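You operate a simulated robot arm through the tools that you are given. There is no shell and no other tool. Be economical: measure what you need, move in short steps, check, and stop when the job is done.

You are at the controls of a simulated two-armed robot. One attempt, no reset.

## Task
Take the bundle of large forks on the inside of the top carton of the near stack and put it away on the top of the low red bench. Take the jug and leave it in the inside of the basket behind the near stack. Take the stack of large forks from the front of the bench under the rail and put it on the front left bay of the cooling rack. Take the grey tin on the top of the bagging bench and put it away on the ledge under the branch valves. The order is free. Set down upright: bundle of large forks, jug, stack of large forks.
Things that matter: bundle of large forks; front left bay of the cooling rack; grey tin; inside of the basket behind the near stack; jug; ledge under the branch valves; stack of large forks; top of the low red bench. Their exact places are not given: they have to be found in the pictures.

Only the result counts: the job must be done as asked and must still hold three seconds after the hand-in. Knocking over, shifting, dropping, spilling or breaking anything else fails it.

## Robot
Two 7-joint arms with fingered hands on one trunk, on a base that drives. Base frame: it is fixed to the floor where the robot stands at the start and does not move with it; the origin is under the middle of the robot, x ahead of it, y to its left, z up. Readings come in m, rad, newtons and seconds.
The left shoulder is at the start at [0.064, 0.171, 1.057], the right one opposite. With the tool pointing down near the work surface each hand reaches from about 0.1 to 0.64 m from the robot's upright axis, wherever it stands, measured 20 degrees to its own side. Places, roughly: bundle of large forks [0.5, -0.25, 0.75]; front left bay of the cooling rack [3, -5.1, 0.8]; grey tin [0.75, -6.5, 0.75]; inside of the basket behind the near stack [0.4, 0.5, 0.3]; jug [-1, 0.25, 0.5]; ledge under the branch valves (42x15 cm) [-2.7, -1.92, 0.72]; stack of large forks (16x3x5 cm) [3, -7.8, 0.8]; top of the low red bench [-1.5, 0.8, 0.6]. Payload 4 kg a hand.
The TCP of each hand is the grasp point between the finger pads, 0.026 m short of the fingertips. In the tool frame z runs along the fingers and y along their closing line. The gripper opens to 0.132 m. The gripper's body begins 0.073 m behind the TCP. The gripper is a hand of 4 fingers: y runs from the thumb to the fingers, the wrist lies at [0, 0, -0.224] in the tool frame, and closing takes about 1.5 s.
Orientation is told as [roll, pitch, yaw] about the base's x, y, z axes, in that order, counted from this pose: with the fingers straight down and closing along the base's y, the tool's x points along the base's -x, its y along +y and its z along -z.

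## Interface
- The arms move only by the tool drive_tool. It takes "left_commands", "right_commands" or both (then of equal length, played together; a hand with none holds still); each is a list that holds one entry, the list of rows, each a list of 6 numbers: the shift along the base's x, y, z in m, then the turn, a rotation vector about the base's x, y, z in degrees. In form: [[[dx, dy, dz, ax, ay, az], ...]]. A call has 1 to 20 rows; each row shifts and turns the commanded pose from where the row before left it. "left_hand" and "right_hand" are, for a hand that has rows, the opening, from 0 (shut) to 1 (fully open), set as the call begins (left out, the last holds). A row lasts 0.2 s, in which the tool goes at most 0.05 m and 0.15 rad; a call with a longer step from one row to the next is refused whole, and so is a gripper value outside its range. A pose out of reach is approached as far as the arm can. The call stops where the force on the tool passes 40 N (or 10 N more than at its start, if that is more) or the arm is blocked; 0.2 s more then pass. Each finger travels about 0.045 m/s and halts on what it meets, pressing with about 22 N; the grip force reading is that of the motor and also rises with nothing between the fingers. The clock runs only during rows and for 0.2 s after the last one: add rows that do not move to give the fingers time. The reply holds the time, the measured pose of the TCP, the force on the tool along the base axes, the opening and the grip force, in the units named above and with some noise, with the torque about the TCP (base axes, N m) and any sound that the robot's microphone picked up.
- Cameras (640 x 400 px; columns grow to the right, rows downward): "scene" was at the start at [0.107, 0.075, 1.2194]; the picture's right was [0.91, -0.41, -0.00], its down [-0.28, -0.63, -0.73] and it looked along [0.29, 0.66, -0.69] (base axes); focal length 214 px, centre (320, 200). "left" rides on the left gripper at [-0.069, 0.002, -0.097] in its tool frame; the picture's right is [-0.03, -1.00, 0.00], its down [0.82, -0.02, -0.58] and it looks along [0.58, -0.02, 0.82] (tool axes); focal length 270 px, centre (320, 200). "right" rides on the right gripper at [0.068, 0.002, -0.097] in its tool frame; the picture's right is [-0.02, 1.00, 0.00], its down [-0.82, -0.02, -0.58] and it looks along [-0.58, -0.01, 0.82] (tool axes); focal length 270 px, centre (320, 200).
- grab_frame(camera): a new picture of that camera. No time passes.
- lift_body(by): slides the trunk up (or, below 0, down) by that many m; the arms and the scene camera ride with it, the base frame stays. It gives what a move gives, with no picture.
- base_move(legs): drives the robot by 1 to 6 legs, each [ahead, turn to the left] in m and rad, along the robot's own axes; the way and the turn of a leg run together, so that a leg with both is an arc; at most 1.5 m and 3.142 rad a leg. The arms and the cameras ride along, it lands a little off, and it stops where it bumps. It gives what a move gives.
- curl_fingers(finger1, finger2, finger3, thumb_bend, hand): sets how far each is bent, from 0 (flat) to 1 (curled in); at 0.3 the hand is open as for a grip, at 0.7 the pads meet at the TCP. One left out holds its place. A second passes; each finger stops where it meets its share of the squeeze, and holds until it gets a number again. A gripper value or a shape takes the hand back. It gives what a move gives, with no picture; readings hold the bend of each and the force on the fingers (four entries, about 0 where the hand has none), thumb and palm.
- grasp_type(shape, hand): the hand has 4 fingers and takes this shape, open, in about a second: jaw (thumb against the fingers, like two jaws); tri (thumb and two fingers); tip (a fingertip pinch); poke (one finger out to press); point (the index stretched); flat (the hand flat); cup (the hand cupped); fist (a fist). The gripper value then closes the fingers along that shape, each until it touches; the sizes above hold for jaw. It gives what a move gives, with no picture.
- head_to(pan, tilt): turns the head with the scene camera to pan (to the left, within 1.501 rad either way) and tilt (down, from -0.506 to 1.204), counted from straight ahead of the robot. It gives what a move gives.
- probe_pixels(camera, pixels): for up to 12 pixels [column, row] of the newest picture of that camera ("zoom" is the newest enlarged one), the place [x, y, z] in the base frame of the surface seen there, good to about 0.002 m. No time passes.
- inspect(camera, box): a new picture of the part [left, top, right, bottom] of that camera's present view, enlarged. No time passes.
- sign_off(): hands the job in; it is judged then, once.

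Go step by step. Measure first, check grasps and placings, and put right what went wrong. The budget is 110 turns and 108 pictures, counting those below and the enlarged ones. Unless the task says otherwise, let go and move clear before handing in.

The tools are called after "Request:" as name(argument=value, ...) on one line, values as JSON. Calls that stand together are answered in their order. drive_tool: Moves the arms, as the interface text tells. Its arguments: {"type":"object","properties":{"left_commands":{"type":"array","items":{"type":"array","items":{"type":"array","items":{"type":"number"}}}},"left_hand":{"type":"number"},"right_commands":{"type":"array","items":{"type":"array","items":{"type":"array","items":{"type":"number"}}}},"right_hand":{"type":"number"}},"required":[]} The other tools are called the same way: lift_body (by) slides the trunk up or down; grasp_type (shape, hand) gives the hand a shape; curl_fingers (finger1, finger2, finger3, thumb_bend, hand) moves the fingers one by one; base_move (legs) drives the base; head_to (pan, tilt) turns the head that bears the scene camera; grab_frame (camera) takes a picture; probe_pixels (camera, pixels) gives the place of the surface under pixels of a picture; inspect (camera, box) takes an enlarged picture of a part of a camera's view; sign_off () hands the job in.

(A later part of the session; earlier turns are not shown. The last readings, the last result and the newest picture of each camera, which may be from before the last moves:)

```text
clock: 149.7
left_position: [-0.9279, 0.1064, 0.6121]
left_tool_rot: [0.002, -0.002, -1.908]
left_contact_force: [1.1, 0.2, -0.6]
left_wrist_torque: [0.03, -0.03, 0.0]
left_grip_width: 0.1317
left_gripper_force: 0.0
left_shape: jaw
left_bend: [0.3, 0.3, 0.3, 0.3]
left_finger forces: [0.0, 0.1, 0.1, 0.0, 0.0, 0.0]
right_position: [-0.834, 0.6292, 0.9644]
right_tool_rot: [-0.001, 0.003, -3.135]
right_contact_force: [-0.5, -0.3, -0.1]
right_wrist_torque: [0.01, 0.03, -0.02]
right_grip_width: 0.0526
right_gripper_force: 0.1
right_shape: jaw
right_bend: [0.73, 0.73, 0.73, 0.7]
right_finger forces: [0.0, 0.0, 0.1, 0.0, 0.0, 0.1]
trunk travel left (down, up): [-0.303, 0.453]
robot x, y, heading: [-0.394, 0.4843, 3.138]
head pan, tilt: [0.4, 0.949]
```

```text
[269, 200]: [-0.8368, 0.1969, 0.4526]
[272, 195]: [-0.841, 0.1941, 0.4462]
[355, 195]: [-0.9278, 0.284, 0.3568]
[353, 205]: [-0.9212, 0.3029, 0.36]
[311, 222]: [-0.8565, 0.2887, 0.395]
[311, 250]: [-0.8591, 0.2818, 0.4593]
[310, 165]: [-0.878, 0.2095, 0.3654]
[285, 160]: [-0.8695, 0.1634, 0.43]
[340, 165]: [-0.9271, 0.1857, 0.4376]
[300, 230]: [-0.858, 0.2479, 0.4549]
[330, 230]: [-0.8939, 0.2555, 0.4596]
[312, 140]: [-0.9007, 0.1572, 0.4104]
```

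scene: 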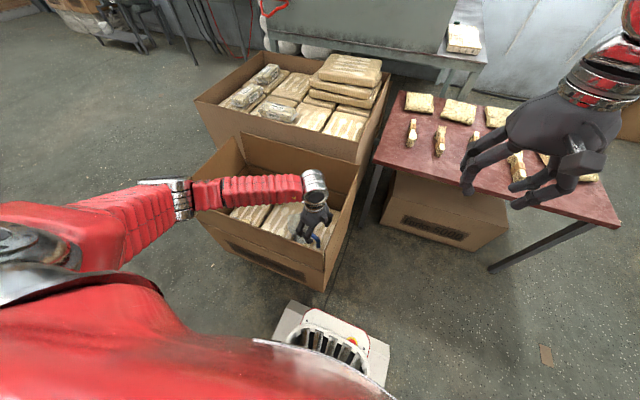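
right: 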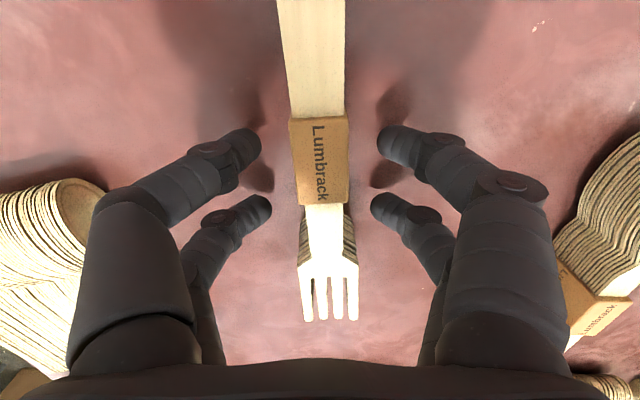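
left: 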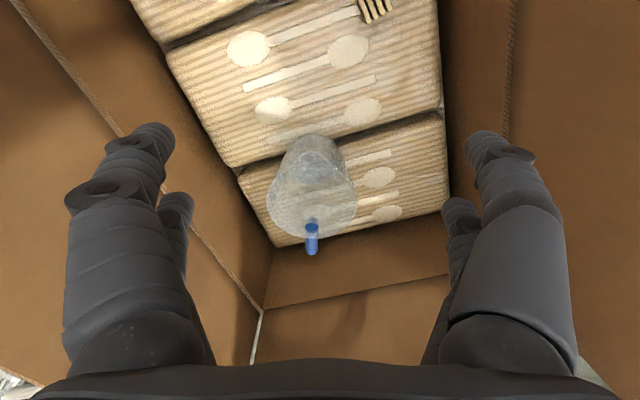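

Jug centre ≈(-0.888,0.204), rim radius ≈0.052. I move above it fully open and descend to z≈0.425.

Request:
drive_tool(left_commands=[[[0.02, 0.045, 0, 0, 0, 0], [0.02, 0.045, 0, 0, 0, 0], [0, 0.008, 0, 0, 0, 0], [0, 0, -0.04, 0, 0, 0], [0, 0, -0.04, 0, 0, 0], [0, 0, 0, 0, 0, 0]]])

Request:
grab_frame(camera="left")

```text
clock: 151.1
left_position: [-0.8886, 0.2063, 0.5315]
left_tool_rot: [0.002, 0.0, -1.909]
left_contact_force: [0.2, -0.2, 0.0]
left_wrist_torque: [0.02, -0.03, 0.01]
left_grip_width: 0.1321
left_gripper_force: 0.1
left_shape: jaw
left_bend: [0.3, 0.3, 0.3, 0.3]
left_finger forces: [0.0, 0.2, 0.1, 0.1, 0.0, 0.1]
right_position: [-0.8331, 0.629, 0.9653]
right_tool_rot: [-0.001, 0.0, -3.134]
right_contact_force: [0.0, 1.1, -1.1]
right_wrist_torque: [0.02, -0.01, -0.01]
right_grip_width: 0.0528
right_gripper_force: 0.0
right_shape: jaw
right_bend: [0.73, 0.73, 0.73, 0.7]
right_finger forces: [0.1, 0.0, 0.1, 0.0, 0.0, 0.0]
trunk travel left (down, up): [-0.303, 0.453]
robot x, y, heading: [-0.3919, 0.4821, 3.136]
head pan, tilt: [0.4, 0.949]
```

```text
38 pictures are left
```

left: 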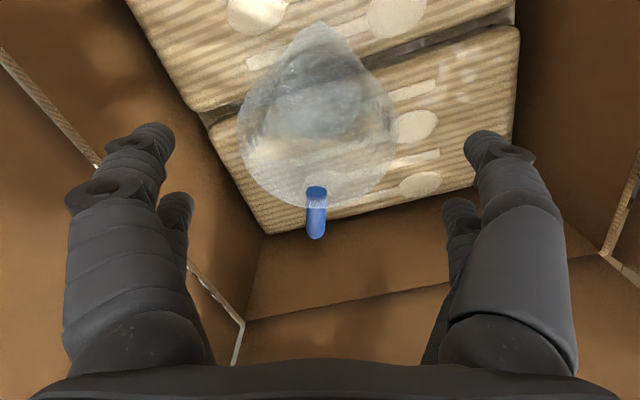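

The jug (cols 238–398) is centred between the fingers (175–465). I descend and close.

Request:
drive_tool(left_commands=[[[0, -0.001, -0.03, 0, 0, 0], [0, 0, -0.03, 0, 0, 0], [0, 0, -0.025, 0, 0, 0], [0, 0, -0.022, 0, 0, 0], [0, 0, 0, 0, 0, 0]]])

Request:
drive_tool(left_commands=[[[0, 0, 0, 0, 0, 0], [0, 0, 0, 0, 0, 0], [0, 0, 0, 0, 0, 0], [0, 0, 0, 0, 0, 0], [0, 0, 0, 0, 0, 0], [0, 0, 0, 0, 0, 0], [0, 0, 0, 0, 0, 0]]], left_hand=0)

Request:
drive_tool(left_commands=[[[0, 0, 0.01, 0, 0, 0], [0, 0, 0.02, 0, 0, 0], [0, 0, 0.02, 0, 0, 0], [0, 0, 0, 0, 0, 0]]])

Request:
grab_frame(camera="left")

```text
clock: 152.3
left_position: [-0.8884, 0.2059, 0.4262]
left_tool_rot: [0.001, -0.001, -1.909]
left_contact_force: [3.5, 1.1, 16.8]
left_wrist_torque: [-0.07, -0.37, 0.02]
left_grip_width: 0.1316
left_gripper_force: 0.1
left_shape: jaw
left_bend: [0.3, 0.3, 0.3, 0.3]
left_finger forces: [4.0, 7.9, 3.0, 0.1, 1.1, 0.0]
right_position: [-0.832, 0.6294, 0.9659]
right_tool_rot: [0.002, 0.0, -3.133]
right_contact_force: [0.6, 0.3, 0.7]
right_wrist_torque: [0.02, -0.02, 0.02]
right_grip_width: 0.0529
right_gripper_force: 0.1
right_shape: jaw
right_bend: [0.73, 0.73, 0.73, 0.7]
right_finger forces: [0.1, 0.0, 0.0, 0.0, 0.1, 0.0]
trunk travel left (down, up): [-0.303, 0.453]
robot x, y, heading: [-0.3903, 0.4834, 3.137]
head pan, tilt: [0.4, 0.949]
```

```text
clock: 153.9
left_position: [-0.8862, 0.2043, 0.4279]
left_tool_rot: [0.0, -0.003, -1.91]
left_contact_force: [2.9, 1.4, 27.2]
left_wrist_torque: [-0.01, -0.59, -0.05]
left_grip_width: 0.0792
left_gripper_force: 21.8
left_shape: jaw
left_bend: [0.72, 0.72, 0.72, 0.72]
left_finger forces: [31.4, 36.7, 32.5, 0.0, 22.7, 0.0]
right_position: [-0.8313, 0.6295, 0.9658]
right_tool_rot: [0.001, 0.0, -3.135]
right_contact_force: [0.2, -0.3, -0.3]
right_wrist_torque: [0.02, 0.0, 0.01]
right_grip_width: 0.0528
right_gripper_force: 0.1
right_shape: jaw
right_bend: [0.73, 0.73, 0.73, 0.7]
right_finger forces: [0.1, 0.0, 0.0, 0.0, 0.0, 0.0]
trunk travel left (down, up): [-0.303, 0.453]
robot x, y, heading: [-0.3903, 0.483, 3.14]
head pan, tilt: [0.4, 0.949]
```

```text
clock: 154.9
left_position: [-0.886, 0.205, 0.4742]
left_tool_rot: [0.002, -0.002, -1.91]
left_contact_force: [-0.2, -0.1, -0.7]
left_wrist_torque: [-0.02, 0.02, 0.02]
left_grip_width: 0.0789
left_gripper_force: 22.2
left_shape: jaw
left_bend: [0.72, 0.72, 0.72, 0.72]
left_finger forces: [28.4, 31.0, 30.5, 0.0, 22.9, 0.0]
right_position: [-0.8331, 0.6283, 0.9646]
right_tool_rot: [0.0, 0.001, -3.135]
right_contact_force: [0.8, 0.6, 0.5]
right_wrist_torque: [0.02, -0.01, 0.01]
right_grip_width: 0.0524
right_gripper_force: 0.0
right_shape: jaw
right_bend: [0.73, 0.73, 0.73, 0.7]
right_finger forces: [0.0, 0.0, 0.0, 0.0, 0.1, 0.0]
trunk travel left (down, up): [-0.303, 0.453]
robot x, y, heading: [-0.3915, 0.4819, 3.137]
head pan, tilt: [0.4, 0.949]
```

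```text
37 pictures are left
```

left: 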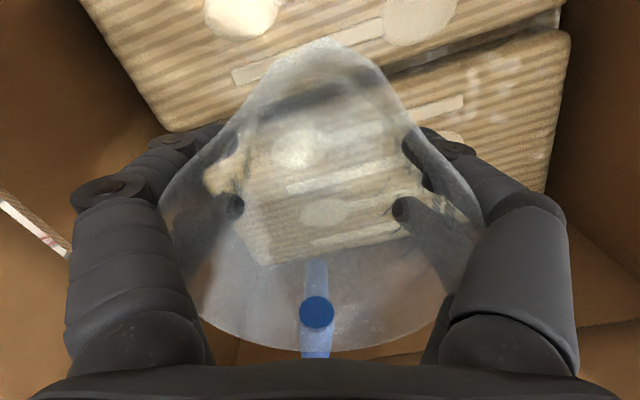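

Firm grip on the body (≈30 N). I lift the jug out to z≈0.85, pull it closer, back up and turn around clockwise toward the basket.

Request:
drive_tool(left_commands=[[[0, 0, 0.045, 0, 0, 0], [0, 0, 0.045, 0, 0, 0], [0, 0, 0.045, 0, 0, 0], [0, 0, 0.045, 0, 0, 0], [0, 0, 0.045, 0, 0, 0], [0, 0, 0.045, 0, 0, 0], [0, 0, 0.045, 0, 0, 0], [0.02, 0, 0.045, 0, 0, 0], [0.04, 0, 0.02, 0, 0, 0], [0.04, 0, 0, 0, 0, 0], [0, 0, 0, 0, 0, 0]]])

Request:
base_move(legs=[[-0.15, 0], [0, -0.314], [0, -0.314], [0, -0.314], [0, -0.314], [0, -0.314]])

Request:
base_move(legs=[[0, -0.314], [0, -0.314], [0, -0.314], [0, -0.314], [0, -0.314]])

```text
clock: 157.3
left_position: [-0.788, 0.2058, 0.857]
left_tool_rot: [0.004, -0.001, -1.91]
left_contact_force: [-0.1, 0.9, -1.4]
left_wrist_torque: [-0.02, 0.0, -0.04]
left_grip_width: 0.0786
left_gripper_force: 21.7
left_shape: jaw
left_bend: [0.72, 0.72, 0.72, 0.72]
left_finger forces: [26.7, 29.1, 29.3, 0.0, 22.5, 0.0]
right_position: [-0.8337, 0.6286, 0.9649]
right_tool_rot: [0.0, 0.004, -3.136]
right_contact_force: [0.5, -0.7, 0.8]
right_wrist_torque: [-0.02, -0.01, 0.01]
right_grip_width: 0.0529
right_gripper_force: 0.1
right_shape: jaw
right_bend: [0.73, 0.73, 0.73, 0.7]
right_finger forces: [0.0, 0.1, 0.0, 0.1, 0.0, 0.0]
trunk travel left (down, up): [-0.303, 0.453]
robot x, y, heading: [-0.3946, 0.4838, 3.139]
head pan, tilt: [0.4, 0.949]
```

```text
clock: 161.8
left_position: [-0.7153, 0.6037, 0.8575]
left_tool_rot: [0.002, -0.003, -2.773]
left_contact_force: [-0.3, -0.2, -0.7]
left_wrist_torque: [-0.02, 0.0, 0.0]
left_grip_width: 0.0788
left_gripper_force: 22.1
left_shape: jaw
left_bend: [0.72, 0.72, 0.72, 0.72]
left_finger forces: [26.0, 27.9, 28.7, 0.0, 22.6, 0.0]
right_position: [-0.4235, 0.9132, 0.9648]
right_tool_rot: [0.0, 0.004, 2.285]
right_contact_force: [0.1, 0.7, -0.5]
right_wrist_torque: [0.0, -0.01, 0.01]
right_grip_width: 0.0529
right_gripper_force: 0.0
right_shape: jaw
right_bend: [0.73, 0.73, 0.73, 0.7]
right_finger forces: [0.0, 0.0, 0.0, 0.0, 0.0, 0.0]
trunk travel left (down, up): [-0.303, 0.453]
robot x, y, heading: [-0.2792, 0.454, 2.249]
head pan, tilt: [0.4, 0.949]
stopped in leg 4: the robot was blocked; the commanded pose is now the measured one
```

```text
clock: 164.8
left_position: [-0.5297, 0.8427, 0.8587]
left_tool_rot: [0.005, -0.005, 2.843]
left_contact_force: [-0.1, 0.4, -1.6]
left_wrist_torque: [0.01, 0.04, -0.05]
left_grip_width: 0.0787
left_gripper_force: 21.6
left_shape: jaw
left_bend: [0.72, 0.72, 0.72, 0.72]
left_finger forces: [25.2, 27.3, 28.3, 0.0, 22.7, 0.1]
right_position: [-0.106, 0.9037, 0.9667]
right_tool_rot: [-0.001, 0.0, 1.62]
right_contact_force: [0.2, 0.4, 0.0]
right_wrist_torque: [0.0, 0.0, 0.02]
right_grip_width: 0.0527
right_gripper_force: 0.0
right_shape: jaw
right_bend: [0.73, 0.73, 0.73, 0.7]
right_finger forces: [0.0, 0.0, 0.1, 0.1, 0.1, 0.1]
trunk travel left (down, up): [-0.303, 0.453]
robot x, y, heading: [-0.3232, 0.4535, 1.582]
head pan, tilt: [0.4, 0.949]
stopped in leg 3: the robot was blocked; the commanded pose is now the measured one
```

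Turning gets interrupted occasionally; I send several short turn calls to reach heading ≈0.

Request:
base_move(legs=[[0, -0.3], [0, -0.3]])

Request:
base_move(legs=[[0, -0.3], [0, -0.3]])

Request:
base_move(legs=[[0, -0.3]])

Request:
head_to(pan=0.1, tilt=0.8)

Request:
grab_frame(camera="scene")

```text
clock: 167.4
left_position: [-0.2762, 0.8918, 0.8586]
left_tool_rot: [0.006, -0.004, 2.249]
left_contact_force: [0.8, -0.4, -0.7]
left_wrist_torque: [0.0, 0.07, 0.0]
left_grip_width: 0.0786
left_gripper_force: 21.8
left_shape: jaw
left_bend: [0.72, 0.72, 0.72, 0.72]
left_finger forces: [25.0, 26.6, 28.1, 0.0, 22.6, 0.1]
right_position: [0.1069, 0.7078, 0.9662]
right_tool_rot: [0.0, 0.002, 1.026]
right_contact_force: [-0.5, -0.1, 0.2]
right_wrist_torque: [-0.01, -0.01, -0.02]
right_grip_width: 0.0531
right_gripper_force: 0.0
right_shape: jaw
right_bend: [0.73, 0.73, 0.73, 0.7]
right_finger forces: [0.0, 0.1, 0.0, 0.0, 0.1, 0.0]
trunk travel left (down, up): [-0.303, 0.453]
robot x, y, heading: [-0.3461, 0.4703, 0.997]
head pan, tilt: [0.4, 0.949]
```

```text
clock: 169.9
left_position: [-0.0483, 0.7802, 0.8586]
left_tool_rot: [0.006, -0.004, 1.652]
left_contact_force: [0.0, 0.5, -2.3]
left_wrist_torque: [-0.01, 0.01, 0.03]
left_grip_width: 0.0784
left_gripper_force: 21.5
left_shape: jaw
left_bend: [0.72, 0.72, 0.72, 0.72]
left_finger forces: [24.5, 26.0, 27.7, 0.0, 22.5, 0.0]
right_position: [0.1642, 0.4087, 0.9659]
right_tool_rot: [-0.001, 0.001, 0.426]
right_contact_force: [0.1, -0.5, 0.0]
right_wrist_torque: [0.0, 0.01, -0.04]
right_grip_width: 0.0529
right_gripper_force: 0.1
right_shape: jaw
right_bend: [0.73, 0.73, 0.73, 0.7]
right_finger forces: [0.0, 0.0, 0.2, 0.0, 0.0, 0.0]
trunk travel left (down, up): [-0.303, 0.453]
robot x, y, heading: [-0.3567, 0.506, 0.4]
head pan, tilt: [0.4, 0.949]
```

```text
clock: 171.4
left_position: [0.0191, 0.6765, 0.859]
left_tool_rot: [0.006, -0.002, 1.353]
left_contact_force: [0.0, 0.4, -1.3]
left_wrist_torque: [0.03, 0.02, -0.01]
left_grip_width: 0.0783
left_gripper_force: 21.5
left_shape: jaw
left_bend: [0.72, 0.72, 0.72, 0.72]
left_finger forces: [24.2, 26.0, 27.7, 0.0, 22.7, 0.1]
right_position: [0.1145, 0.2608, 0.9678]
right_tool_rot: [-0.001, 0.001, 0.131]
right_contact_force: [0.2, 0.6, 0.6]
right_wrist_torque: [0.02, 0.0, 0.0]
right_grip_width: 0.0529
right_gripper_force: 0.1
right_shape: jaw
right_bend: [0.73, 0.73, 0.73, 0.7]
right_finger forces: [0.0, 0.0, 0.0, 0.1, 0.0, 0.1]
trunk travel left (down, up): [-0.303, 0.453]
robot x, y, heading: [-0.3621, 0.5211, 0.102]
head pan, tilt: [0.4, 0.949]
```

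```text
clock: 172.2
left_position: [0.0191, 0.6767, 0.8608]
left_tool_rot: [0.004, -0.003, 1.356]
left_contact_force: [-0.3, -0.1, -1.7]
left_wrist_torque: [0.0, 0.0, -0.01]
left_grip_width: 0.0783
left_gripper_force: 22.6
left_shape: jaw
left_bend: [0.72, 0.72, 0.72, 0.72]
left_finger forces: [24.1, 25.9, 27.5, 0.1, 22.7, 0.1]
right_position: [0.1133, 0.2614, 0.9689]
right_tool_rot: [0.0, 0.001, 0.133]
right_contact_force: [-0.4, 0.5, 0.3]
right_wrist_torque: [0.02, -0.03, 0.04]
right_grip_width: 0.0529
right_gripper_force: 0.1
right_shape: jaw
right_bend: [0.73, 0.73, 0.73, 0.7]
right_finger forces: [0.0, 0.0, 0.0, 0.0, 0.0, 0.0]
trunk travel left (down, up): [-0.303, 0.453]
robot x, y, heading: [-0.3574, 0.5255, 0.096]
head pan, tilt: [0.099, 0.799]
```

```text
36 pictures are left
```

scene: 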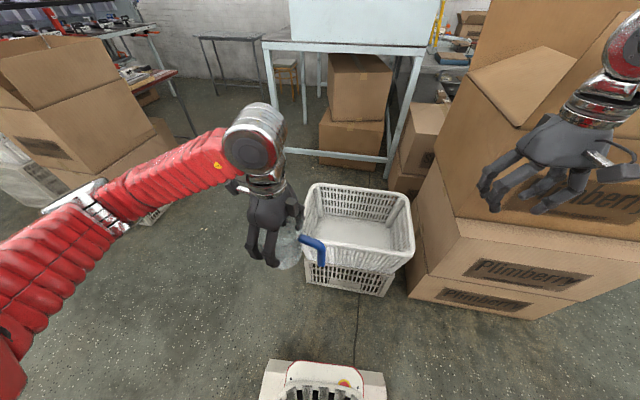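

The basket is ahead at (360,235). I measure its rim and floor, and the jug's state.

Request:
probe_pixels(camera="scene", pixels=[[318, 187], [407, 197], [413, 250], [305, 235], [330, 225], [390, 240], [360, 235], [375, 210], [360, 250], [315, 255], [285, 245], [350, 262]])

Request:
inspect(camera="scene", box=[220, 160, 430, 300])

```text
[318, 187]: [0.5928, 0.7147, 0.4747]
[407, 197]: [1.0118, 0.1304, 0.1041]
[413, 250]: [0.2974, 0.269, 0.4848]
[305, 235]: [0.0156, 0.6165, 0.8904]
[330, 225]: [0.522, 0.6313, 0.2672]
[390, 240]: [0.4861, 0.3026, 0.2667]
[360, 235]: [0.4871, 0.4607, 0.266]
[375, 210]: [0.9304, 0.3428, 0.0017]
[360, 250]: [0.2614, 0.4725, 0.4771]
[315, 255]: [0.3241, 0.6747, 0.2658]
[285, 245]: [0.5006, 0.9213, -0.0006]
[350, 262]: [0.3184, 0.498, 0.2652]
```

```text
2.86 times, centred on (325, 230) of scene
```

zoom: 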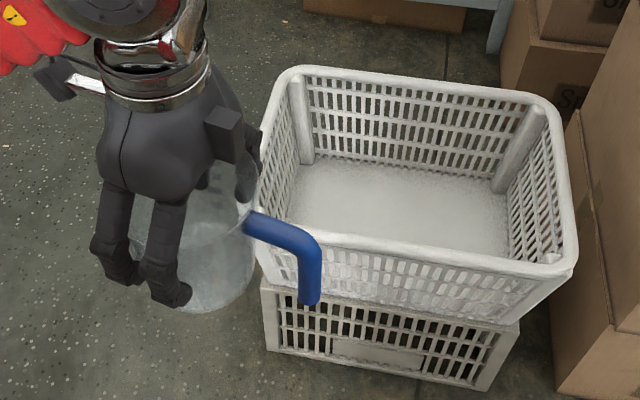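

Basket floor z 0.266, rim z 0.48, x 0.26–0.60, y 0.27–0.715; jug is upright in hand. I retract the right hand (to avoid the carton flap), then drive forward.

Request:
drive_tool(right_commands=[[[-0.04, 0.0, 0.02, 0, 0, 0], [-0.04, 0.0, 0.02, 0, 0, 0], [-0.04, 0.0, 0.02, 0, 0, 0], [-0.04, 0.0, 0.02, 0, 0, 0], [0, 0, 0, 0, 0, 0]]])

Request:
base_move(legs=[[0, -0.1], [0.27, 0]])

```text
clock: 173.4
left_position: [0.0194, 0.6768, 0.859]
left_tool_rot: [0.005, -0.002, 1.356]
left_contact_force: [0.6, -0.5, -1.5]
left_wrist_torque: [0.06, -0.01, 0.0]
left_grip_width: 0.0782
left_gripper_force: 22.1
left_shape: jaw
left_bend: [0.72, 0.72, 0.72, 0.72]
left_finger forces: [24.2, 25.9, 27.6, 0.1, 22.7, 0.0]
right_position: [-0.0455, 0.261, 1.0495]
right_tool_rot: [0.0, 0.004, 0.132]
right_contact_force: [0.9, 0.3, -0.1]
right_wrist_torque: [0.01, 0.0, 0.01]
right_grip_width: 0.0527
right_gripper_force: 0.1
right_shape: jaw
right_bend: [0.73, 0.73, 0.73, 0.7]
right_finger forces: [0.0, 0.1, 0.0, 0.1, 0.0, 0.1]
trunk travel left (down, up): [-0.303, 0.453]
robot x, y, heading: [-0.3598, 0.5226, 0.102]
head pan, tilt: [0.099, 0.799]
```

```text
clock: 175.9
left_position: [0.3056, 0.6395, 0.8585]
left_tool_rot: [0.005, -0.003, 1.259]
left_contact_force: [0.2, 0.0, -1.3]
left_wrist_torque: [-0.01, 0.02, 0.01]
left_grip_width: 0.078
left_gripper_force: 22.2
left_shape: jaw
left_bend: [0.72, 0.72, 0.72, 0.72]
left_finger forces: [24.1, 25.7, 27.4, 0.1, 22.7, 0.0]
right_position: [0.2012, 0.2329, 1.0486]
right_tool_rot: [0.0, 0.001, 0.035]
right_contact_force: [0.4, -0.2, 0.0]
right_wrist_torque: [0.01, 0.05, -0.01]
right_grip_width: 0.053
right_gripper_force: 0.1
right_shape: jaw
right_bend: [0.73, 0.73, 0.73, 0.7]
right_finger forces: [0.0, 0.1, 0.1, 0.0, 0.0, 0.1]
trunk travel left (down, up): [-0.303, 0.453]
robot x, y, heading: [-0.0826, 0.5184, 0.009]
head pan, tilt: [0.099, 0.799]
```

I move the jug over the basket's middle, then lower the trunk 0.25.

Request:
drive_tool(left_commands=[[[0.03, -0.02, 0, 0, 0, 0], [0.03, -0.025, 0, 0, 0, 0], [0.03, -0.025, 0, 0, 0, 0], [0.034, -0.025, 0, 0, 0, 0], [0, 0, 0, 0, 0, 0]]])

Request:
lift_body(by=-0.25)

Request:
grab_frame(camera="scene")

```text
clock: 177.1
left_position: [0.4285, 0.543, 0.8599]
left_tool_rot: [0.004, -0.003, 1.258]
left_contact_force: [0.5, -0.1, -1.3]
left_wrist_torque: [0.01, 0.01, -0.02]
left_grip_width: 0.0783
left_gripper_force: 22.2
left_shape: jaw
left_bend: [0.72, 0.72, 0.72, 0.72]
left_finger forces: [24.0, 25.7, 27.3, 0.1, 22.7, 0.1]
right_position: [0.1991, 0.2324, 1.0496]
right_tool_rot: [0.002, 0.002, 0.035]
right_contact_force: [-0.5, -0.8, 0.8]
right_wrist_torque: [0.02, 0.01, 0.01]
right_grip_width: 0.0532
right_gripper_force: 0.0
right_shape: jaw
right_bend: [0.73, 0.73, 0.73, 0.7]
right_finger forces: [0.0, 0.1, 0.1, 0.0, 0.1, 0.0]
trunk travel left (down, up): [-0.303, 0.453]
robot x, y, heading: [-0.0913, 0.5203, 0.005]
head pan, tilt: [0.099, 0.799]
```

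```text
clock: 179.6
left_position: [0.4281, 0.5441, 0.6098]
left_tool_rot: [0.004, -0.003, 1.259]
left_contact_force: [0.1, 0.4, -1.6]
left_wrist_torque: [0.01, -0.03, -0.01]
left_grip_width: 0.0781
left_gripper_force: 21.7
left_shape: jaw
left_bend: [0.72, 0.72, 0.72, 0.72]
left_finger forces: [24.0, 25.7, 27.2, 0.0, 22.7, 0.0]
right_position: [0.2229, 0.233, 0.78]
right_tool_rot: [0.005, 0.115, 0.035]
right_contact_force: [-0.2, 0.3, 0.2]
right_wrist_torque: [0.01, 0.02, 0.04]
right_grip_width: 0.053
right_gripper_force: 0.0
right_shape: jaw
right_bend: [0.73, 0.73, 0.73, 0.7]
right_finger forces: [0.0, 0.0, 0.1, 0.0, 0.0, 0.1]
trunk travel left (down, up): [-0.053, 0.703]
robot x, y, heading: [-0.0865, 0.5189, 0.004]
head pan, tilt: [0.099, 0.799]
```

```text
34 pictures are left
```

scene: 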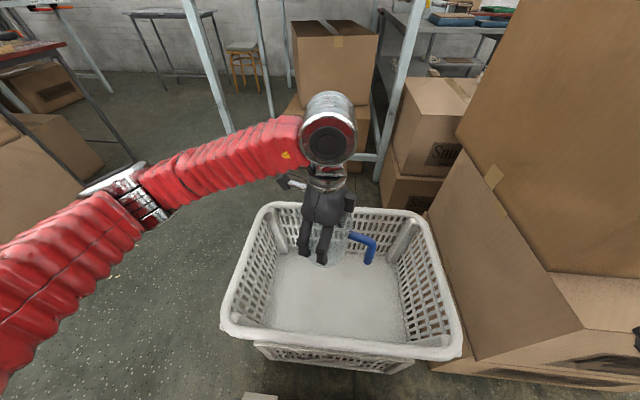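

The jug hangs over the basket, level. I lower it to the floor of the basket.

Request:
drive_tool(left_commands=[[[0, 0, -0.045, 0, 0, 0], [0, 0, -0.045, 0, 0, 0], [0, 0, -0.045, 0, 0, 0], [0, 0, -0.045, 0, 0, 0], [0, 0, -0.045, 0, 0, 0], [0, 0, -0.02, 0, 0, 0], [0, 0, -0.012, 0, 0, 0], [0, 0, -0.008, 0, 0, 0], [0, 0, 0, 0, 0, 0]]])

Request:
grab_frame(camera="scene")

```text
clock: 181.6
left_position: [0.4281, 0.5447, 0.3438]
left_tool_rot: [0.006, -0.003, 1.257]
left_contact_force: [-0.6, -0.1, -1.4]
left_wrist_torque: [0.05, -0.03, 0.0]
left_grip_width: 0.0783
left_gripper_force: 21.9
left_shape: jaw
left_bend: [0.72, 0.72, 0.72, 0.72]
left_finger forces: [23.5, 25.5, 27.0, 0.0, 22.6, 0.0]
right_position: [0.2228, 0.2321, 0.7792]
right_tool_rot: [0.002, 0.116, 0.034]
right_contact_force: [-0.3, -0.5, 0.2]
right_wrist_torque: [0.01, -0.01, -0.04]
right_grip_width: 0.0528
right_gripper_force: 0.1
right_shape: jaw
right_bend: [0.73, 0.73, 0.73, 0.7]
right_finger forces: [0.0, 0.0, 0.0, 0.1, 0.0, 0.0]
trunk travel left (down, up): [-0.053, 0.703]
robot x, y, heading: [-0.0906, 0.5195, 0.008]
head pan, tilt: [0.099, 0.799]
```

```text
33 pictures are left
```

scene: 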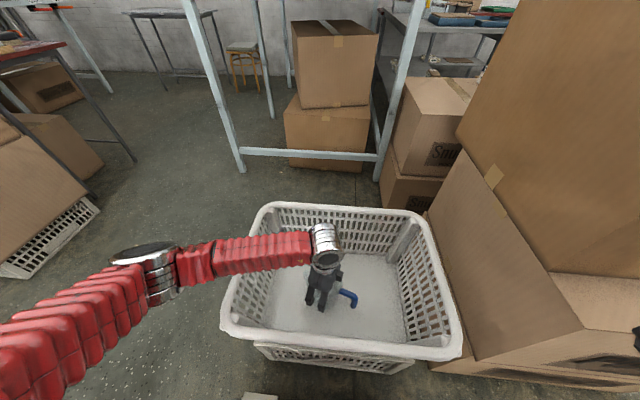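

No contact yet; I lower in small steps.

Request:
drive_tool(left_commands=[[[0, 0, -0.004, 0, 0, 0], [0, 0, -0.003, 0, 0, 0], [0, 0, -0.003, 0, 0, 0], [0, 0, 0, 0, 0, 0]]])

```text
clock: 182.6
left_position: [0.4286, 0.5436, 0.3348]
left_tool_rot: [0.005, -0.003, 1.259]
left_contact_force: [1.1, -0.7, -0.5]
left_wrist_torque: [0.0, -0.01, 0.01]
left_grip_width: 0.0782
left_gripper_force: 21.7
left_shape: jaw
left_bend: [0.72, 0.72, 0.72, 0.72]
left_finger forces: [23.5, 25.4, 27.0, 0.0, 22.8, 0.0]
right_position: [0.2235, 0.2325, 0.7807]
right_tool_rot: [0.003, 0.115, 0.035]
right_contact_force: [-0.7, 0.6, 0.6]
right_wrist_torque: [0.02, 0.04, 0.0]
right_grip_width: 0.0528
right_gripper_force: 0.0
right_shape: jaw
right_bend: [0.73, 0.73, 0.73, 0.7]
right_finger forces: [0.0, 0.0, 0.0, 0.1, 0.0, 0.1]
trunk travel left (down, up): [-0.053, 0.703]
robot x, y, heading: [-0.0903, 0.5184, 0.003]
head pan, tilt: [0.099, 0.799]
```

The weight reading dropped (-1.4 → -0.5 N), suggesting it's about touching. I lower 3 mm more, then open.

Request:
drive_tool(left_commands=[[[0, 0, -0.003, 0, 0, 0], [0, 0, 0, 0, 0, 0]]])

Request:
drive_tool(left_commands=[[[0, 0, 0, 0, 0, 0], [0, 0, 0, 0, 0, 0], [0, 0, 0, 0, 0, 0], [0, 0, 0, 0, 0, 0], [0, 0, 0, 0, 0, 0], [0, 0, 0, 0, 0, 0], [0, 0, 0, 0, 0, 0]]], left_hand=1)

Request:
grab_frame(camera="left")

```text
clock: 183.2
left_position: [0.4296, 0.5434, 0.3325]
left_tool_rot: [0.004, -0.003, 1.258]
left_contact_force: [0.4, 0.5, 4.4]
left_wrist_torque: [-0.11, 0.03, -0.02]
left_grip_width: 0.0781
left_gripper_force: 22.0
left_shape: jaw
left_bend: [0.72, 0.72, 0.72, 0.72]
left_finger forces: [24.1, 26.3, 27.6, 0.0, 22.9, 0.0]
right_position: [0.2218, 0.2322, 0.7801]
right_tool_rot: [0.004, 0.116, 0.034]
right_contact_force: [0.0, -0.9, -0.3]
right_wrist_torque: [-0.01, -0.02, 0.0]
right_grip_width: 0.0531
right_gripper_force: 0.0
right_shape: jaw
right_bend: [0.73, 0.73, 0.73, 0.7]
right_finger forces: [0.1, 0.0, 0.0, 0.0, 0.0, 0.1]
trunk travel left (down, up): [-0.053, 0.703]
robot x, y, heading: [-0.0869, 0.5223, -0.002]
head pan, tilt: [0.099, 0.799]
```

```text
clock: 184.8
left_position: [0.4298, 0.5443, 0.3315]
left_tool_rot: [0.004, -0.004, 1.257]
left_contact_force: [1.9, -0.6, 9.8]
left_wrist_torque: [0.0, -0.01, 0.03]
left_grip_width: 0.1317
left_gripper_force: 0.1
left_shape: jaw
left_bend: [0.3, 0.3, 0.3, 0.3]
left_finger forces: [1.2, 2.7, 3.9, 0.1, 3.1, 0.0]
right_position: [0.2229, 0.2332, 0.7801]
right_tool_rot: [0.003, 0.117, 0.034]
right_contact_force: [0.1, 0.0, 0.2]
right_wrist_torque: [-0.02, 0.02, -0.01]
right_grip_width: 0.053
right_gripper_force: 0.0
right_shape: jaw
right_bend: [0.73, 0.73, 0.73, 0.7]
right_finger forces: [0.0, 0.0, 0.1, 0.0, 0.1, 0.1]
trunk travel left (down, up): [-0.053, 0.703]
robot x, y, heading: [-0.0879, 0.5211, 0.005]
head pan, tilt: [0.099, 0.799]
```

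```text
32 pictures are left
```

left: 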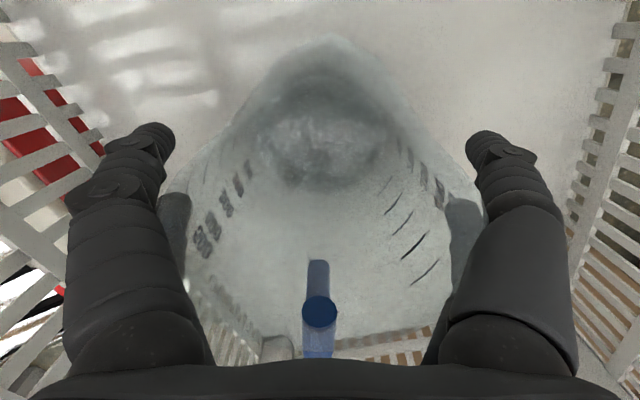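

Released; fingers still graze the jug's rim lightly. I raise slowly and check.

Request:
drive_tool(left_commands=[[[0, 0, 0.01, 0, 0, 0], [0, 0, 0.015, 0, 0, 0], [0, 0, 0.02, 0, 0, 0], [0, 0, 0.03, 0, 0, 0], [0, 0, 0.04, 0, 0, 0], [0, 0, 0.045, 0, 0, 0], [0, 0, 0.045, 0, 0, 0], [0, 0, 0.045, 0, 0, 0], [0, 0, 0.045, 0, 0, 0], [0, 0, 0, 0, 0, 0]]])

Request:
inspect(camera="scene", box=[220, 190, 470, 360])

```text
clock: 187.0
left_position: [0.4304, 0.5444, 0.6284]
left_tool_rot: [0.005, -0.004, 1.258]
left_contact_force: [0.5, -0.2, 0.1]
left_wrist_torque: [-0.03, 0.0, 0.02]
left_grip_width: 0.1318
left_gripper_force: 0.1
left_shape: jaw
left_bend: [0.3, 0.3, 0.3, 0.3]
left_finger forces: [0.0, 0.0, 0.0, 0.1, 0.0, 0.0]
right_position: [0.2241, 0.2322, 0.779]
right_tool_rot: [0.003, 0.116, 0.035]
right_contact_force: [0.0, -0.9, -0.3]
right_wrist_torque: [-0.02, -0.03, 0.03]
right_grip_width: 0.0529
right_gripper_force: 0.1
right_shape: jaw
right_bend: [0.73, 0.73, 0.73, 0.7]
right_finger forces: [0.1, 0.0, 0.0, 0.0, 0.1, 0.1]
trunk travel left (down, up): [-0.053, 0.703]
robot x, y, heading: [-0.0887, 0.5191, 0.007]
head pan, tilt: [0.099, 0.799]
```

```text
2.35 times, centred on (345, 275) of scene
```

zoom: 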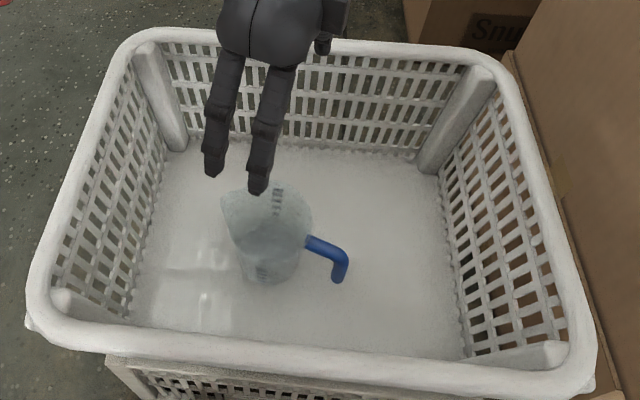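

The jug stands upright in the basket. Next I raise the trunk, back away and turn toward -y to head for the bagging bench and the forks.

Request:
lift_body(by=0.35)

Request:
base_move(legs=[[-0.25, 0], [0, -0.3], [0, -0.3]])

Request:
base_move(legs=[[0, -0.3], [0, -0.3]])

Request:
base_move(legs=[[0, -0.3]])

Request:
head_to(pan=0.15, tilt=0.35)

Request:
grab_frame(camera="scene")

```text
clock: 190.5
left_position: [0.4293, 0.5441, 0.9773]
left_tool_rot: [0.005, -0.003, 1.258]
left_contact_force: [0.4, -0.7, -0.5]
left_wrist_torque: [-0.04, -0.04, 0.0]
left_grip_width: 0.1317
left_gripper_force: 0.1
left_shape: jaw
left_bend: [0.3, 0.3, 0.3, 0.3]
left_finger forces: [0.0, 0.0, 0.0, 0.0, 0.1, 0.1]
right_position: [0.2246, 0.233, 1.1291]
right_tool_rot: [0.003, 0.115, 0.035]
right_contact_force: [-0.5, 0.2, 0.3]
right_wrist_torque: [0.04, -0.01, 0.03]
right_grip_width: 0.053
right_gripper_force: 0.0
right_shape: jaw
right_bend: [0.73, 0.73, 0.73, 0.7]
right_finger forces: [0.1, 0.0, 0.1, 0.0, 0.0, 0.0]
trunk travel left (down, up): [-0.403, 0.353]
robot x, y, heading: [-0.0882, 0.5226, 0.007]
head pan, tilt: [0.099, 0.799]
```

```text
clock: 194.4
left_position: [0.1082, 0.2495, 0.9775]
left_tool_rot: [0.005, -0.003, 0.664]
left_contact_force: [0.3, 0.5, 0.2]
left_wrist_torque: [0.02, 0.04, -0.01]
left_grip_width: 0.1319
left_gripper_force: 0.1
left_shape: jaw
left_bend: [0.3, 0.3, 0.3, 0.3]
left_finger forces: [0.0, 0.0, 0.1, 0.1, 0.0, 0.1]
right_position: [-0.2358, 0.1072, 1.1308]
right_tool_rot: [0.004, 0.116, -0.559]
right_contact_force: [-0.5, -1.0, -0.3]
right_wrist_torque: [-0.01, 0.02, 0.0]
right_grip_width: 0.0528
right_gripper_force: 0.1
right_shape: jaw
right_bend: [0.73, 0.73, 0.73, 0.7]
right_finger forces: [0.0, 0.0, 0.0, 0.0, 0.0, 0.1]
trunk travel left (down, up): [-0.403, 0.353]
robot x, y, heading: [-0.316, 0.5429, -0.589]
head pan, tilt: [0.099, 0.799]
```

```text
clock: 196.9
left_position: [-0.1263, 0.0595, 0.9771]
left_tool_rot: [0.005, -0.003, 0.073]
left_contact_force: [1.4, 0.5, 0.5]
left_wrist_torque: [-0.01, -0.07, -0.02]
left_grip_width: 0.132
left_gripper_force: 0.0
left_shape: jaw
left_bend: [0.3, 0.3, 0.3, 0.3]
left_finger forces: [0.0, 0.0, 0.0, 0.2, 0.0, 0.0]
right_position: [-0.4932, 0.1337, 1.1308]
right_tool_rot: [0.002, 0.116, -1.148]
right_contact_force: [0.3, 0.5, -0.4]
right_wrist_torque: [0.05, 0.01, -0.02]
right_grip_width: 0.053
right_gripper_force: 0.1
right_shape: jaw
right_bend: [0.73, 0.73, 0.73, 0.7]
right_finger forces: [0.0, 0.1, 0.1, 0.0, 0.1, 0.0]
trunk travel left (down, up): [-0.403, 0.353]
robot x, y, heading: [-0.2829, 0.5549, -1.176]
head pan, tilt: [0.099, 0.799]
```

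```text
clock: 198.4
left_position: [-0.277, 0.0347, 0.9781]
left_tool_rot: [0.006, -0.004, -0.223]
left_contact_force: [0.5, 0.1, -0.5]
left_wrist_torque: [0.02, 0.0, 0.03]
left_grip_width: 0.132
left_gripper_force: 0.0
left_shape: jaw
left_bend: [0.3, 0.3, 0.3, 0.3]
left_finger forces: [0.1, 0.1, 0.0, 0.0, 0.0, 0.0]
right_position: [-0.6079, 0.2113, 1.1311]
right_tool_rot: [0.003, 0.115, -1.447]
right_contact_force: [-1.0, 0.8, 0.2]
right_wrist_torque: [0.03, -0.01, 0.01]
right_grip_width: 0.0525
right_gripper_force: 0.0
right_shape: jaw
right_bend: [0.73, 0.73, 0.73, 0.7]
right_finger forces: [0.0, 0.0, 0.1, 0.0, 0.0, 0.0]
trunk travel left (down, up): [-0.403, 0.353]
robot x, y, heading: [-0.2709, 0.5518, -1.479]
head pan, tilt: [0.099, 0.799]
```

```text
clock: 199.3
left_position: [-0.278, 0.0342, 0.9795]
left_tool_rot: [0.005, -0.005, -0.225]
left_contact_force: [-0.4, 0.9, 0.6]
left_wrist_torque: [0.01, -0.02, -0.01]
left_grip_width: 0.1321
left_gripper_force: 0.0
left_shape: jaw
left_bend: [0.3, 0.3, 0.3, 0.3]
left_finger forces: [0.1, 0.0, 0.0, 0.0, 0.1, 0.0]
right_position: [-0.6076, 0.2122, 1.1309]
right_tool_rot: [0.002, 0.114, -1.449]
right_contact_force: [0.5, 0.1, 0.0]
right_wrist_torque: [0.0, -0.02, 0.01]
right_grip_width: 0.0531
right_gripper_force: 0.1
right_shape: jaw
right_bend: [0.73, 0.73, 0.73, 0.7]
right_finger forces: [0.0, 0.0, 0.0, 0.0, 0.0, 0.0]
trunk travel left (down, up): [-0.403, 0.353]
robot x, y, heading: [-0.2706, 0.5521, -1.478]
head pan, tilt: [0.15, 0.351]
```

```text
30 pictures are left
```

scene: 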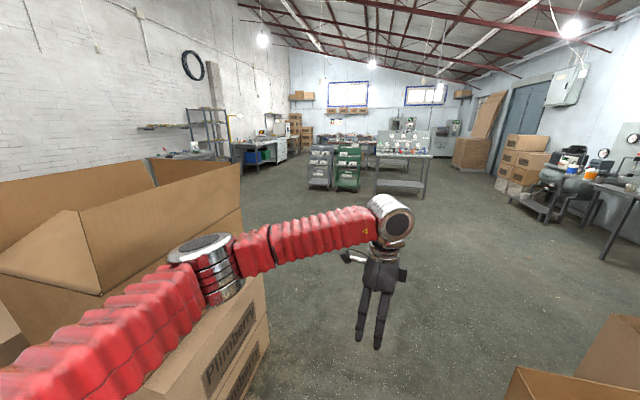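

The floor toward -y is open. I measure the furniture ahead and the left elbow vs. the carton flap.

Request:
probe_pixels(camera="scene", pixels=[[200, 260], [240, 170], [319, 187], [347, 190], [380, 180], [425, 195], [400, 153], [262, 145], [330, 137], [360, 140], [415, 145], [470, 160]])

Request:
inspect(camera="scene", box=[220, 90, 480, 200])

```text
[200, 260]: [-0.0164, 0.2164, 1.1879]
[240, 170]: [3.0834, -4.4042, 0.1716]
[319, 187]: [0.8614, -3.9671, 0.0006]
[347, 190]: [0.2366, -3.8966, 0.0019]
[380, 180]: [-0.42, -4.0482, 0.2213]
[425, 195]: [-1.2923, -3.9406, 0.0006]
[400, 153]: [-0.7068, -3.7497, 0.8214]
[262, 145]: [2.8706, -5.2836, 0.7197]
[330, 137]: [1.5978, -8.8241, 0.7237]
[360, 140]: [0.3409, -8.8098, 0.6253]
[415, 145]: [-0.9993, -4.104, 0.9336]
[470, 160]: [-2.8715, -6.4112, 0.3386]
```

```text
2.46 times, centred on (350, 145) of scene
```

zoom: 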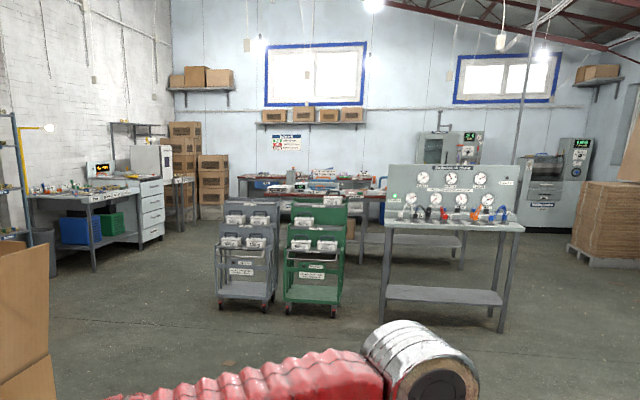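

Route: down to y≈-1.85, then diagonally to (2.0,-3.9), passing left of the trolleys.

Request:
base_move(legs=[[0, -0.09], [1.2, 0], [1.2, 0], [0, 0.28], [0, 0.28]])

Request:
base_move(legs=[[0, 0.27], [1.0, 0], [1.0, 0]])

Request:
head_to(pan=-0.5, tilt=0.4)

Request:
grab_frame(camera="scene")

```text
clock: 213.7
left_position: [-0.0079, -2.2797, 0.9787]
left_tool_rot: [0.006, -0.003, 0.259]
left_contact_force: [0.9, -0.3, -0.7]
left_wrist_torque: [0.0, 0.0, 0.02]
left_grip_width: 0.132
left_gripper_force: 0.1
left_shape: jaw
left_bend: [0.3, 0.3, 0.3, 0.3]
left_finger forces: [0.0, 0.0, 0.1, 0.1, 0.0, 0.0]
right_position: [-0.3823, -2.2769, 1.1307]
right_tool_rot: [0.002, 0.116, -0.966]
right_contact_force: [0.7, 0.0, -0.2]
right_wrist_torque: [0.05, 0.0, -0.02]
right_grip_width: 0.0529
right_gripper_force: 0.0
right_shape: jaw
right_bend: [0.73, 0.73, 0.73, 0.7]
right_finger forces: [0.0, 0.0, 0.0, 0.1, 0.0, 0.0]
trunk travel left (down, up): [-0.403, 0.353]
robot x, y, heading: [-0.2654, -1.8323, -0.994]
head pan, tilt: [0.15, 0.351]
```

```text
clock: 224.7
left_position: [1.5887, -3.5123, 0.979]
left_tool_rot: [0.005, -0.001, 0.518]
left_contact_force: [-0.1, 0.6, 0.3]
left_wrist_torque: [0.02, 0.03, -0.03]
left_grip_width: 0.1319
left_gripper_force: 0.2
left_shape: jaw
left_bend: [0.3, 0.3, 0.3, 0.3]
left_finger forces: [0.0, 0.0, 0.1, 0.0, 0.1, 0.1]
right_position: [1.2258, -3.6058, 1.1317]
right_tool_rot: [0.003, 0.118, -0.705]
right_contact_force: [0.6, -0.6, -0.2]
right_wrist_torque: [-0.01, 0.02, 0.0]
right_grip_width: 0.0525
right_gripper_force: 0.1
right_shape: jaw
right_bend: [0.73, 0.73, 0.73, 0.7]
right_finger forces: [0.0, 0.0, 0.0, 0.1, 0.1, 0.0]
trunk travel left (down, up): [-0.403, 0.353]
robot x, y, heading: [1.225, -3.1421, -0.739]
head pan, tilt: [0.15, 0.351]
```

```text
clock: 225.8
left_position: [1.5891, -3.5123, 0.9792]
left_tool_rot: [0.004, -0.003, 0.518]
left_contact_force: [-0.2, 0.1, 0.5]
left_wrist_torque: [0.01, 0.01, 0.03]
left_grip_width: 0.132
left_gripper_force: 0.2
left_shape: jaw
left_bend: [0.3, 0.3, 0.3, 0.3]
left_finger forces: [0.0, 0.0, 0.0, 0.0, 0.0, 0.1]
right_position: [1.2264, -3.6035, 1.1316]
right_tool_rot: [0.002, 0.115, -0.704]
right_contact_force: [0.1, -0.4, -0.3]
right_wrist_torque: [0.03, -0.03, -0.01]
right_grip_width: 0.0528
right_gripper_force: 0.1
right_shape: jaw
right_bend: [0.73, 0.73, 0.73, 0.7]
right_finger forces: [0.0, 0.0, 0.0, 0.1, 0.1, 0.0]
trunk travel left (down, up): [-0.403, 0.353]
robot x, y, heading: [1.2253, -3.146, -0.741]
head pan, tilt: [-0.499, 0.4]
```

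```text
28 pictures are left
```

scene: 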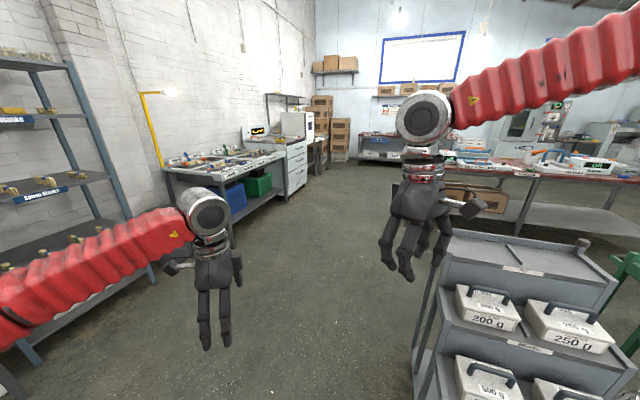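

I see a workbench at (220,160) on the left, benches at (490,165) and (380,150). I probe them.

Request:
probe_pixels(camera="scene", pixels=[[180, 168], [270, 152], [225, 155], [262, 147], [315, 140], [375, 155], [455, 160], [520, 165], [600, 170], [470, 145], [525, 220], [445, 235]])

Request:
inspect(camera="scene", box=[150, 90, 390, 220])

```text
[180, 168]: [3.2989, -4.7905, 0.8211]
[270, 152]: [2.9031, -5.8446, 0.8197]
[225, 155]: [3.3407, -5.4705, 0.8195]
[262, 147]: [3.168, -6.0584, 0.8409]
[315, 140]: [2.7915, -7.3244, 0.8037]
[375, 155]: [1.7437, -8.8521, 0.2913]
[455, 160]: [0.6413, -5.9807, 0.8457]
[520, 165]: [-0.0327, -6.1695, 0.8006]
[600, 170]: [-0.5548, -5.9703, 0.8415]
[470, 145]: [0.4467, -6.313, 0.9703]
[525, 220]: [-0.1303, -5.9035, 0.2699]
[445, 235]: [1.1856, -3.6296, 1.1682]
```

```text
2.67 times, centred on (270, 155) of scene
```

zoom: 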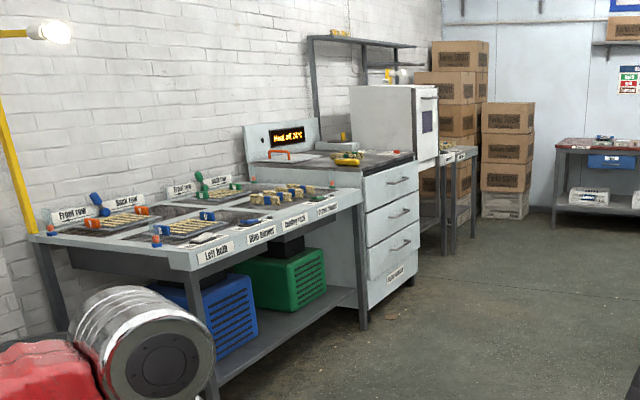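

The labelled bench at x≈2.9–3.4, y≈-4.6…-5.8 must be the cooling rack; the bench beyond (y≈-7.5) holds the fork stack. I drive on along x≈2.0.

Request:
base_move(legs=[[0.95, 0], [0, -0.28], [0, -0.28]])

Request:
base_move(legs=[[0, -0.27], [1.1, 0]])

Request:
head_to(pan=1.2, tilt=0.6)

Request:
grab_frame(camera="scene")

```text
clock: 232.9
left_position: [2.0501, -4.2964, 0.9794]
left_tool_rot: [0.005, -0.004, -0.039]
left_contact_force: [-0.2, -0.8, 0.5]
left_wrist_torque: [-0.02, 0.0, 0.03]
left_grip_width: 0.1319
left_gripper_force: 0.2
left_shape: jaw
left_bend: [0.3, 0.3, 0.3, 0.3]
left_finger forces: [0.0, 0.1, 0.0, 0.1, 0.0, 0.0]
right_position: [1.6931, -4.1835, 1.1326]
right_tool_rot: [0.003, 0.118, -1.263]
right_contact_force: [0.6, 0.0, -1.3]
right_wrist_torque: [0.0, -0.02, 0.02]
right_grip_width: 0.0525
right_gripper_force: 0.0
right_shape: jaw
right_bend: [0.73, 0.73, 0.73, 0.7]
right_finger forces: [0.0, 0.0, 0.1, 0.0, 0.1, 0.1]
trunk travel left (down, up): [-0.403, 0.353]
robot x, y, heading: [1.9625, -3.7822, -1.295]
head pan, tilt: [-0.499, 0.4]
```

```text
clock: 239.6
left_position: [1.9291, -5.4135, 0.9804]
left_tool_rot: [0.006, -0.003, -0.3]
left_contact_force: [0.8, -0.1, 0.0]
left_wrist_torque: [-0.02, 0.01, -0.01]
left_grip_width: 0.1323
left_gripper_force: 0.1
left_shape: jaw
left_bend: [0.3, 0.3, 0.3, 0.3]
left_finger forces: [0.0, 0.0, 0.0, 0.0, 0.0, 0.0]
right_position: [1.6141, -5.2119, 1.1311]
right_tool_rot: [0.005, 0.116, -1.521]
right_contact_force: [-0.4, 0.7, 0.4]
right_wrist_torque: [0.0, 0.04, -0.02]
right_grip_width: 0.0527
right_gripper_force: 0.1
right_shape: jaw
right_bend: [0.73, 0.73, 0.73, 0.7]
right_finger forces: [0.0, 0.1, 0.0, 0.1, 0.1, 0.0]
trunk travel left (down, up): [-0.403, 0.353]
robot x, y, heading: [1.9817, -4.8977, -1.556]
head pan, tilt: [-0.499, 0.4]
```

```text
clock: 241.3
left_position: [1.9301, -5.4123, 0.9815]
left_tool_rot: [0.007, -0.003, -0.299]
left_contact_force: [0.0, -0.3, 0.1]
left_wrist_torque: [-0.01, -0.01, -0.05]
left_grip_width: 0.132
left_gripper_force: 0.1
left_shape: jaw
left_bend: [0.3, 0.3, 0.3, 0.3]
left_finger forces: [0.1, 0.0, 0.0, 0.1, 0.0, 0.0]
right_position: [1.6142, -5.2127, 1.133]
right_tool_rot: [0.002, 0.115, -1.522]
right_contact_force: [0.6, -1.2, 0.4]
right_wrist_torque: [0.01, 0.01, -0.01]
right_grip_width: 0.0527
right_gripper_force: 0.1
right_shape: jaw
right_bend: [0.73, 0.73, 0.73, 0.7]
right_finger forces: [0.0, 0.0, 0.0, 0.0, 0.1, 0.1]
trunk travel left (down, up): [-0.403, 0.353]
robot x, y, heading: [1.9782, -4.8929, -1.561]
head pan, tilt: [1.201, 0.6]
```

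```text
26 pictures are left
```

scene: 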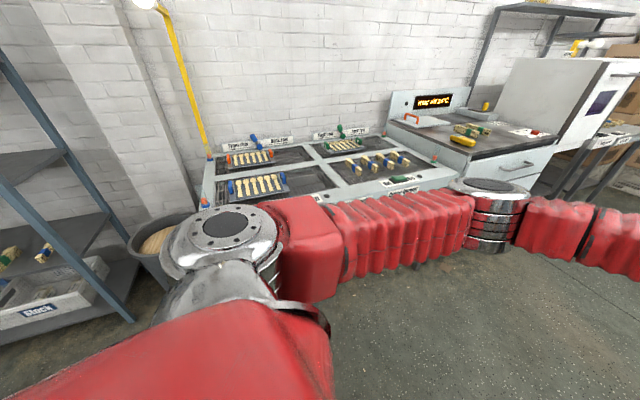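

The rack shows four bays; the front-left one at (270,185) has a row of forks with free area beside it. I zoom in and measure.

Request:
inspect(camera="scene", box=[190, 130, 440, 220])

Request:
probe_pixels(camera="scene", pixels=[[212, 200], [235, 188], [285, 185], [310, 178], [320, 190], [335, 183], [290, 170], [375, 180], [280, 155], [420, 180], [345, 188], [305, 193]])

```text
2.56 times, centred on (315, 175) of scene
```

zoom: 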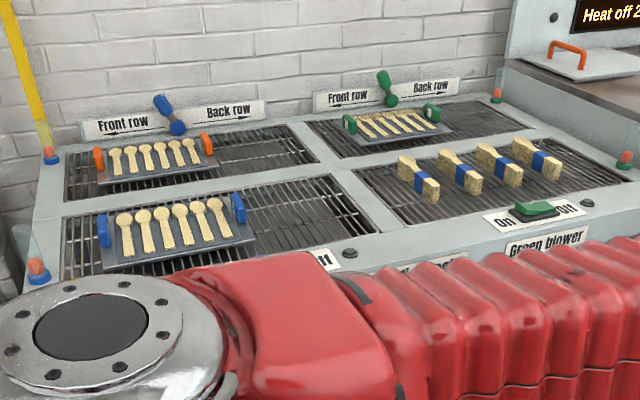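

```text
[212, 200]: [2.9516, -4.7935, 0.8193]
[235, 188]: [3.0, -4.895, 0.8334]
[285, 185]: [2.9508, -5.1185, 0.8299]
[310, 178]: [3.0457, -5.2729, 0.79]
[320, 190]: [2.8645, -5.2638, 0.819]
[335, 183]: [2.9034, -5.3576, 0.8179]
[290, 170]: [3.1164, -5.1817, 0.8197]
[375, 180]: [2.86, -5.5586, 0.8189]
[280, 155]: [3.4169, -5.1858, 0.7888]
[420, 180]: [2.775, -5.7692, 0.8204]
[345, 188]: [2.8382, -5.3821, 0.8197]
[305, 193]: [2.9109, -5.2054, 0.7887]
```

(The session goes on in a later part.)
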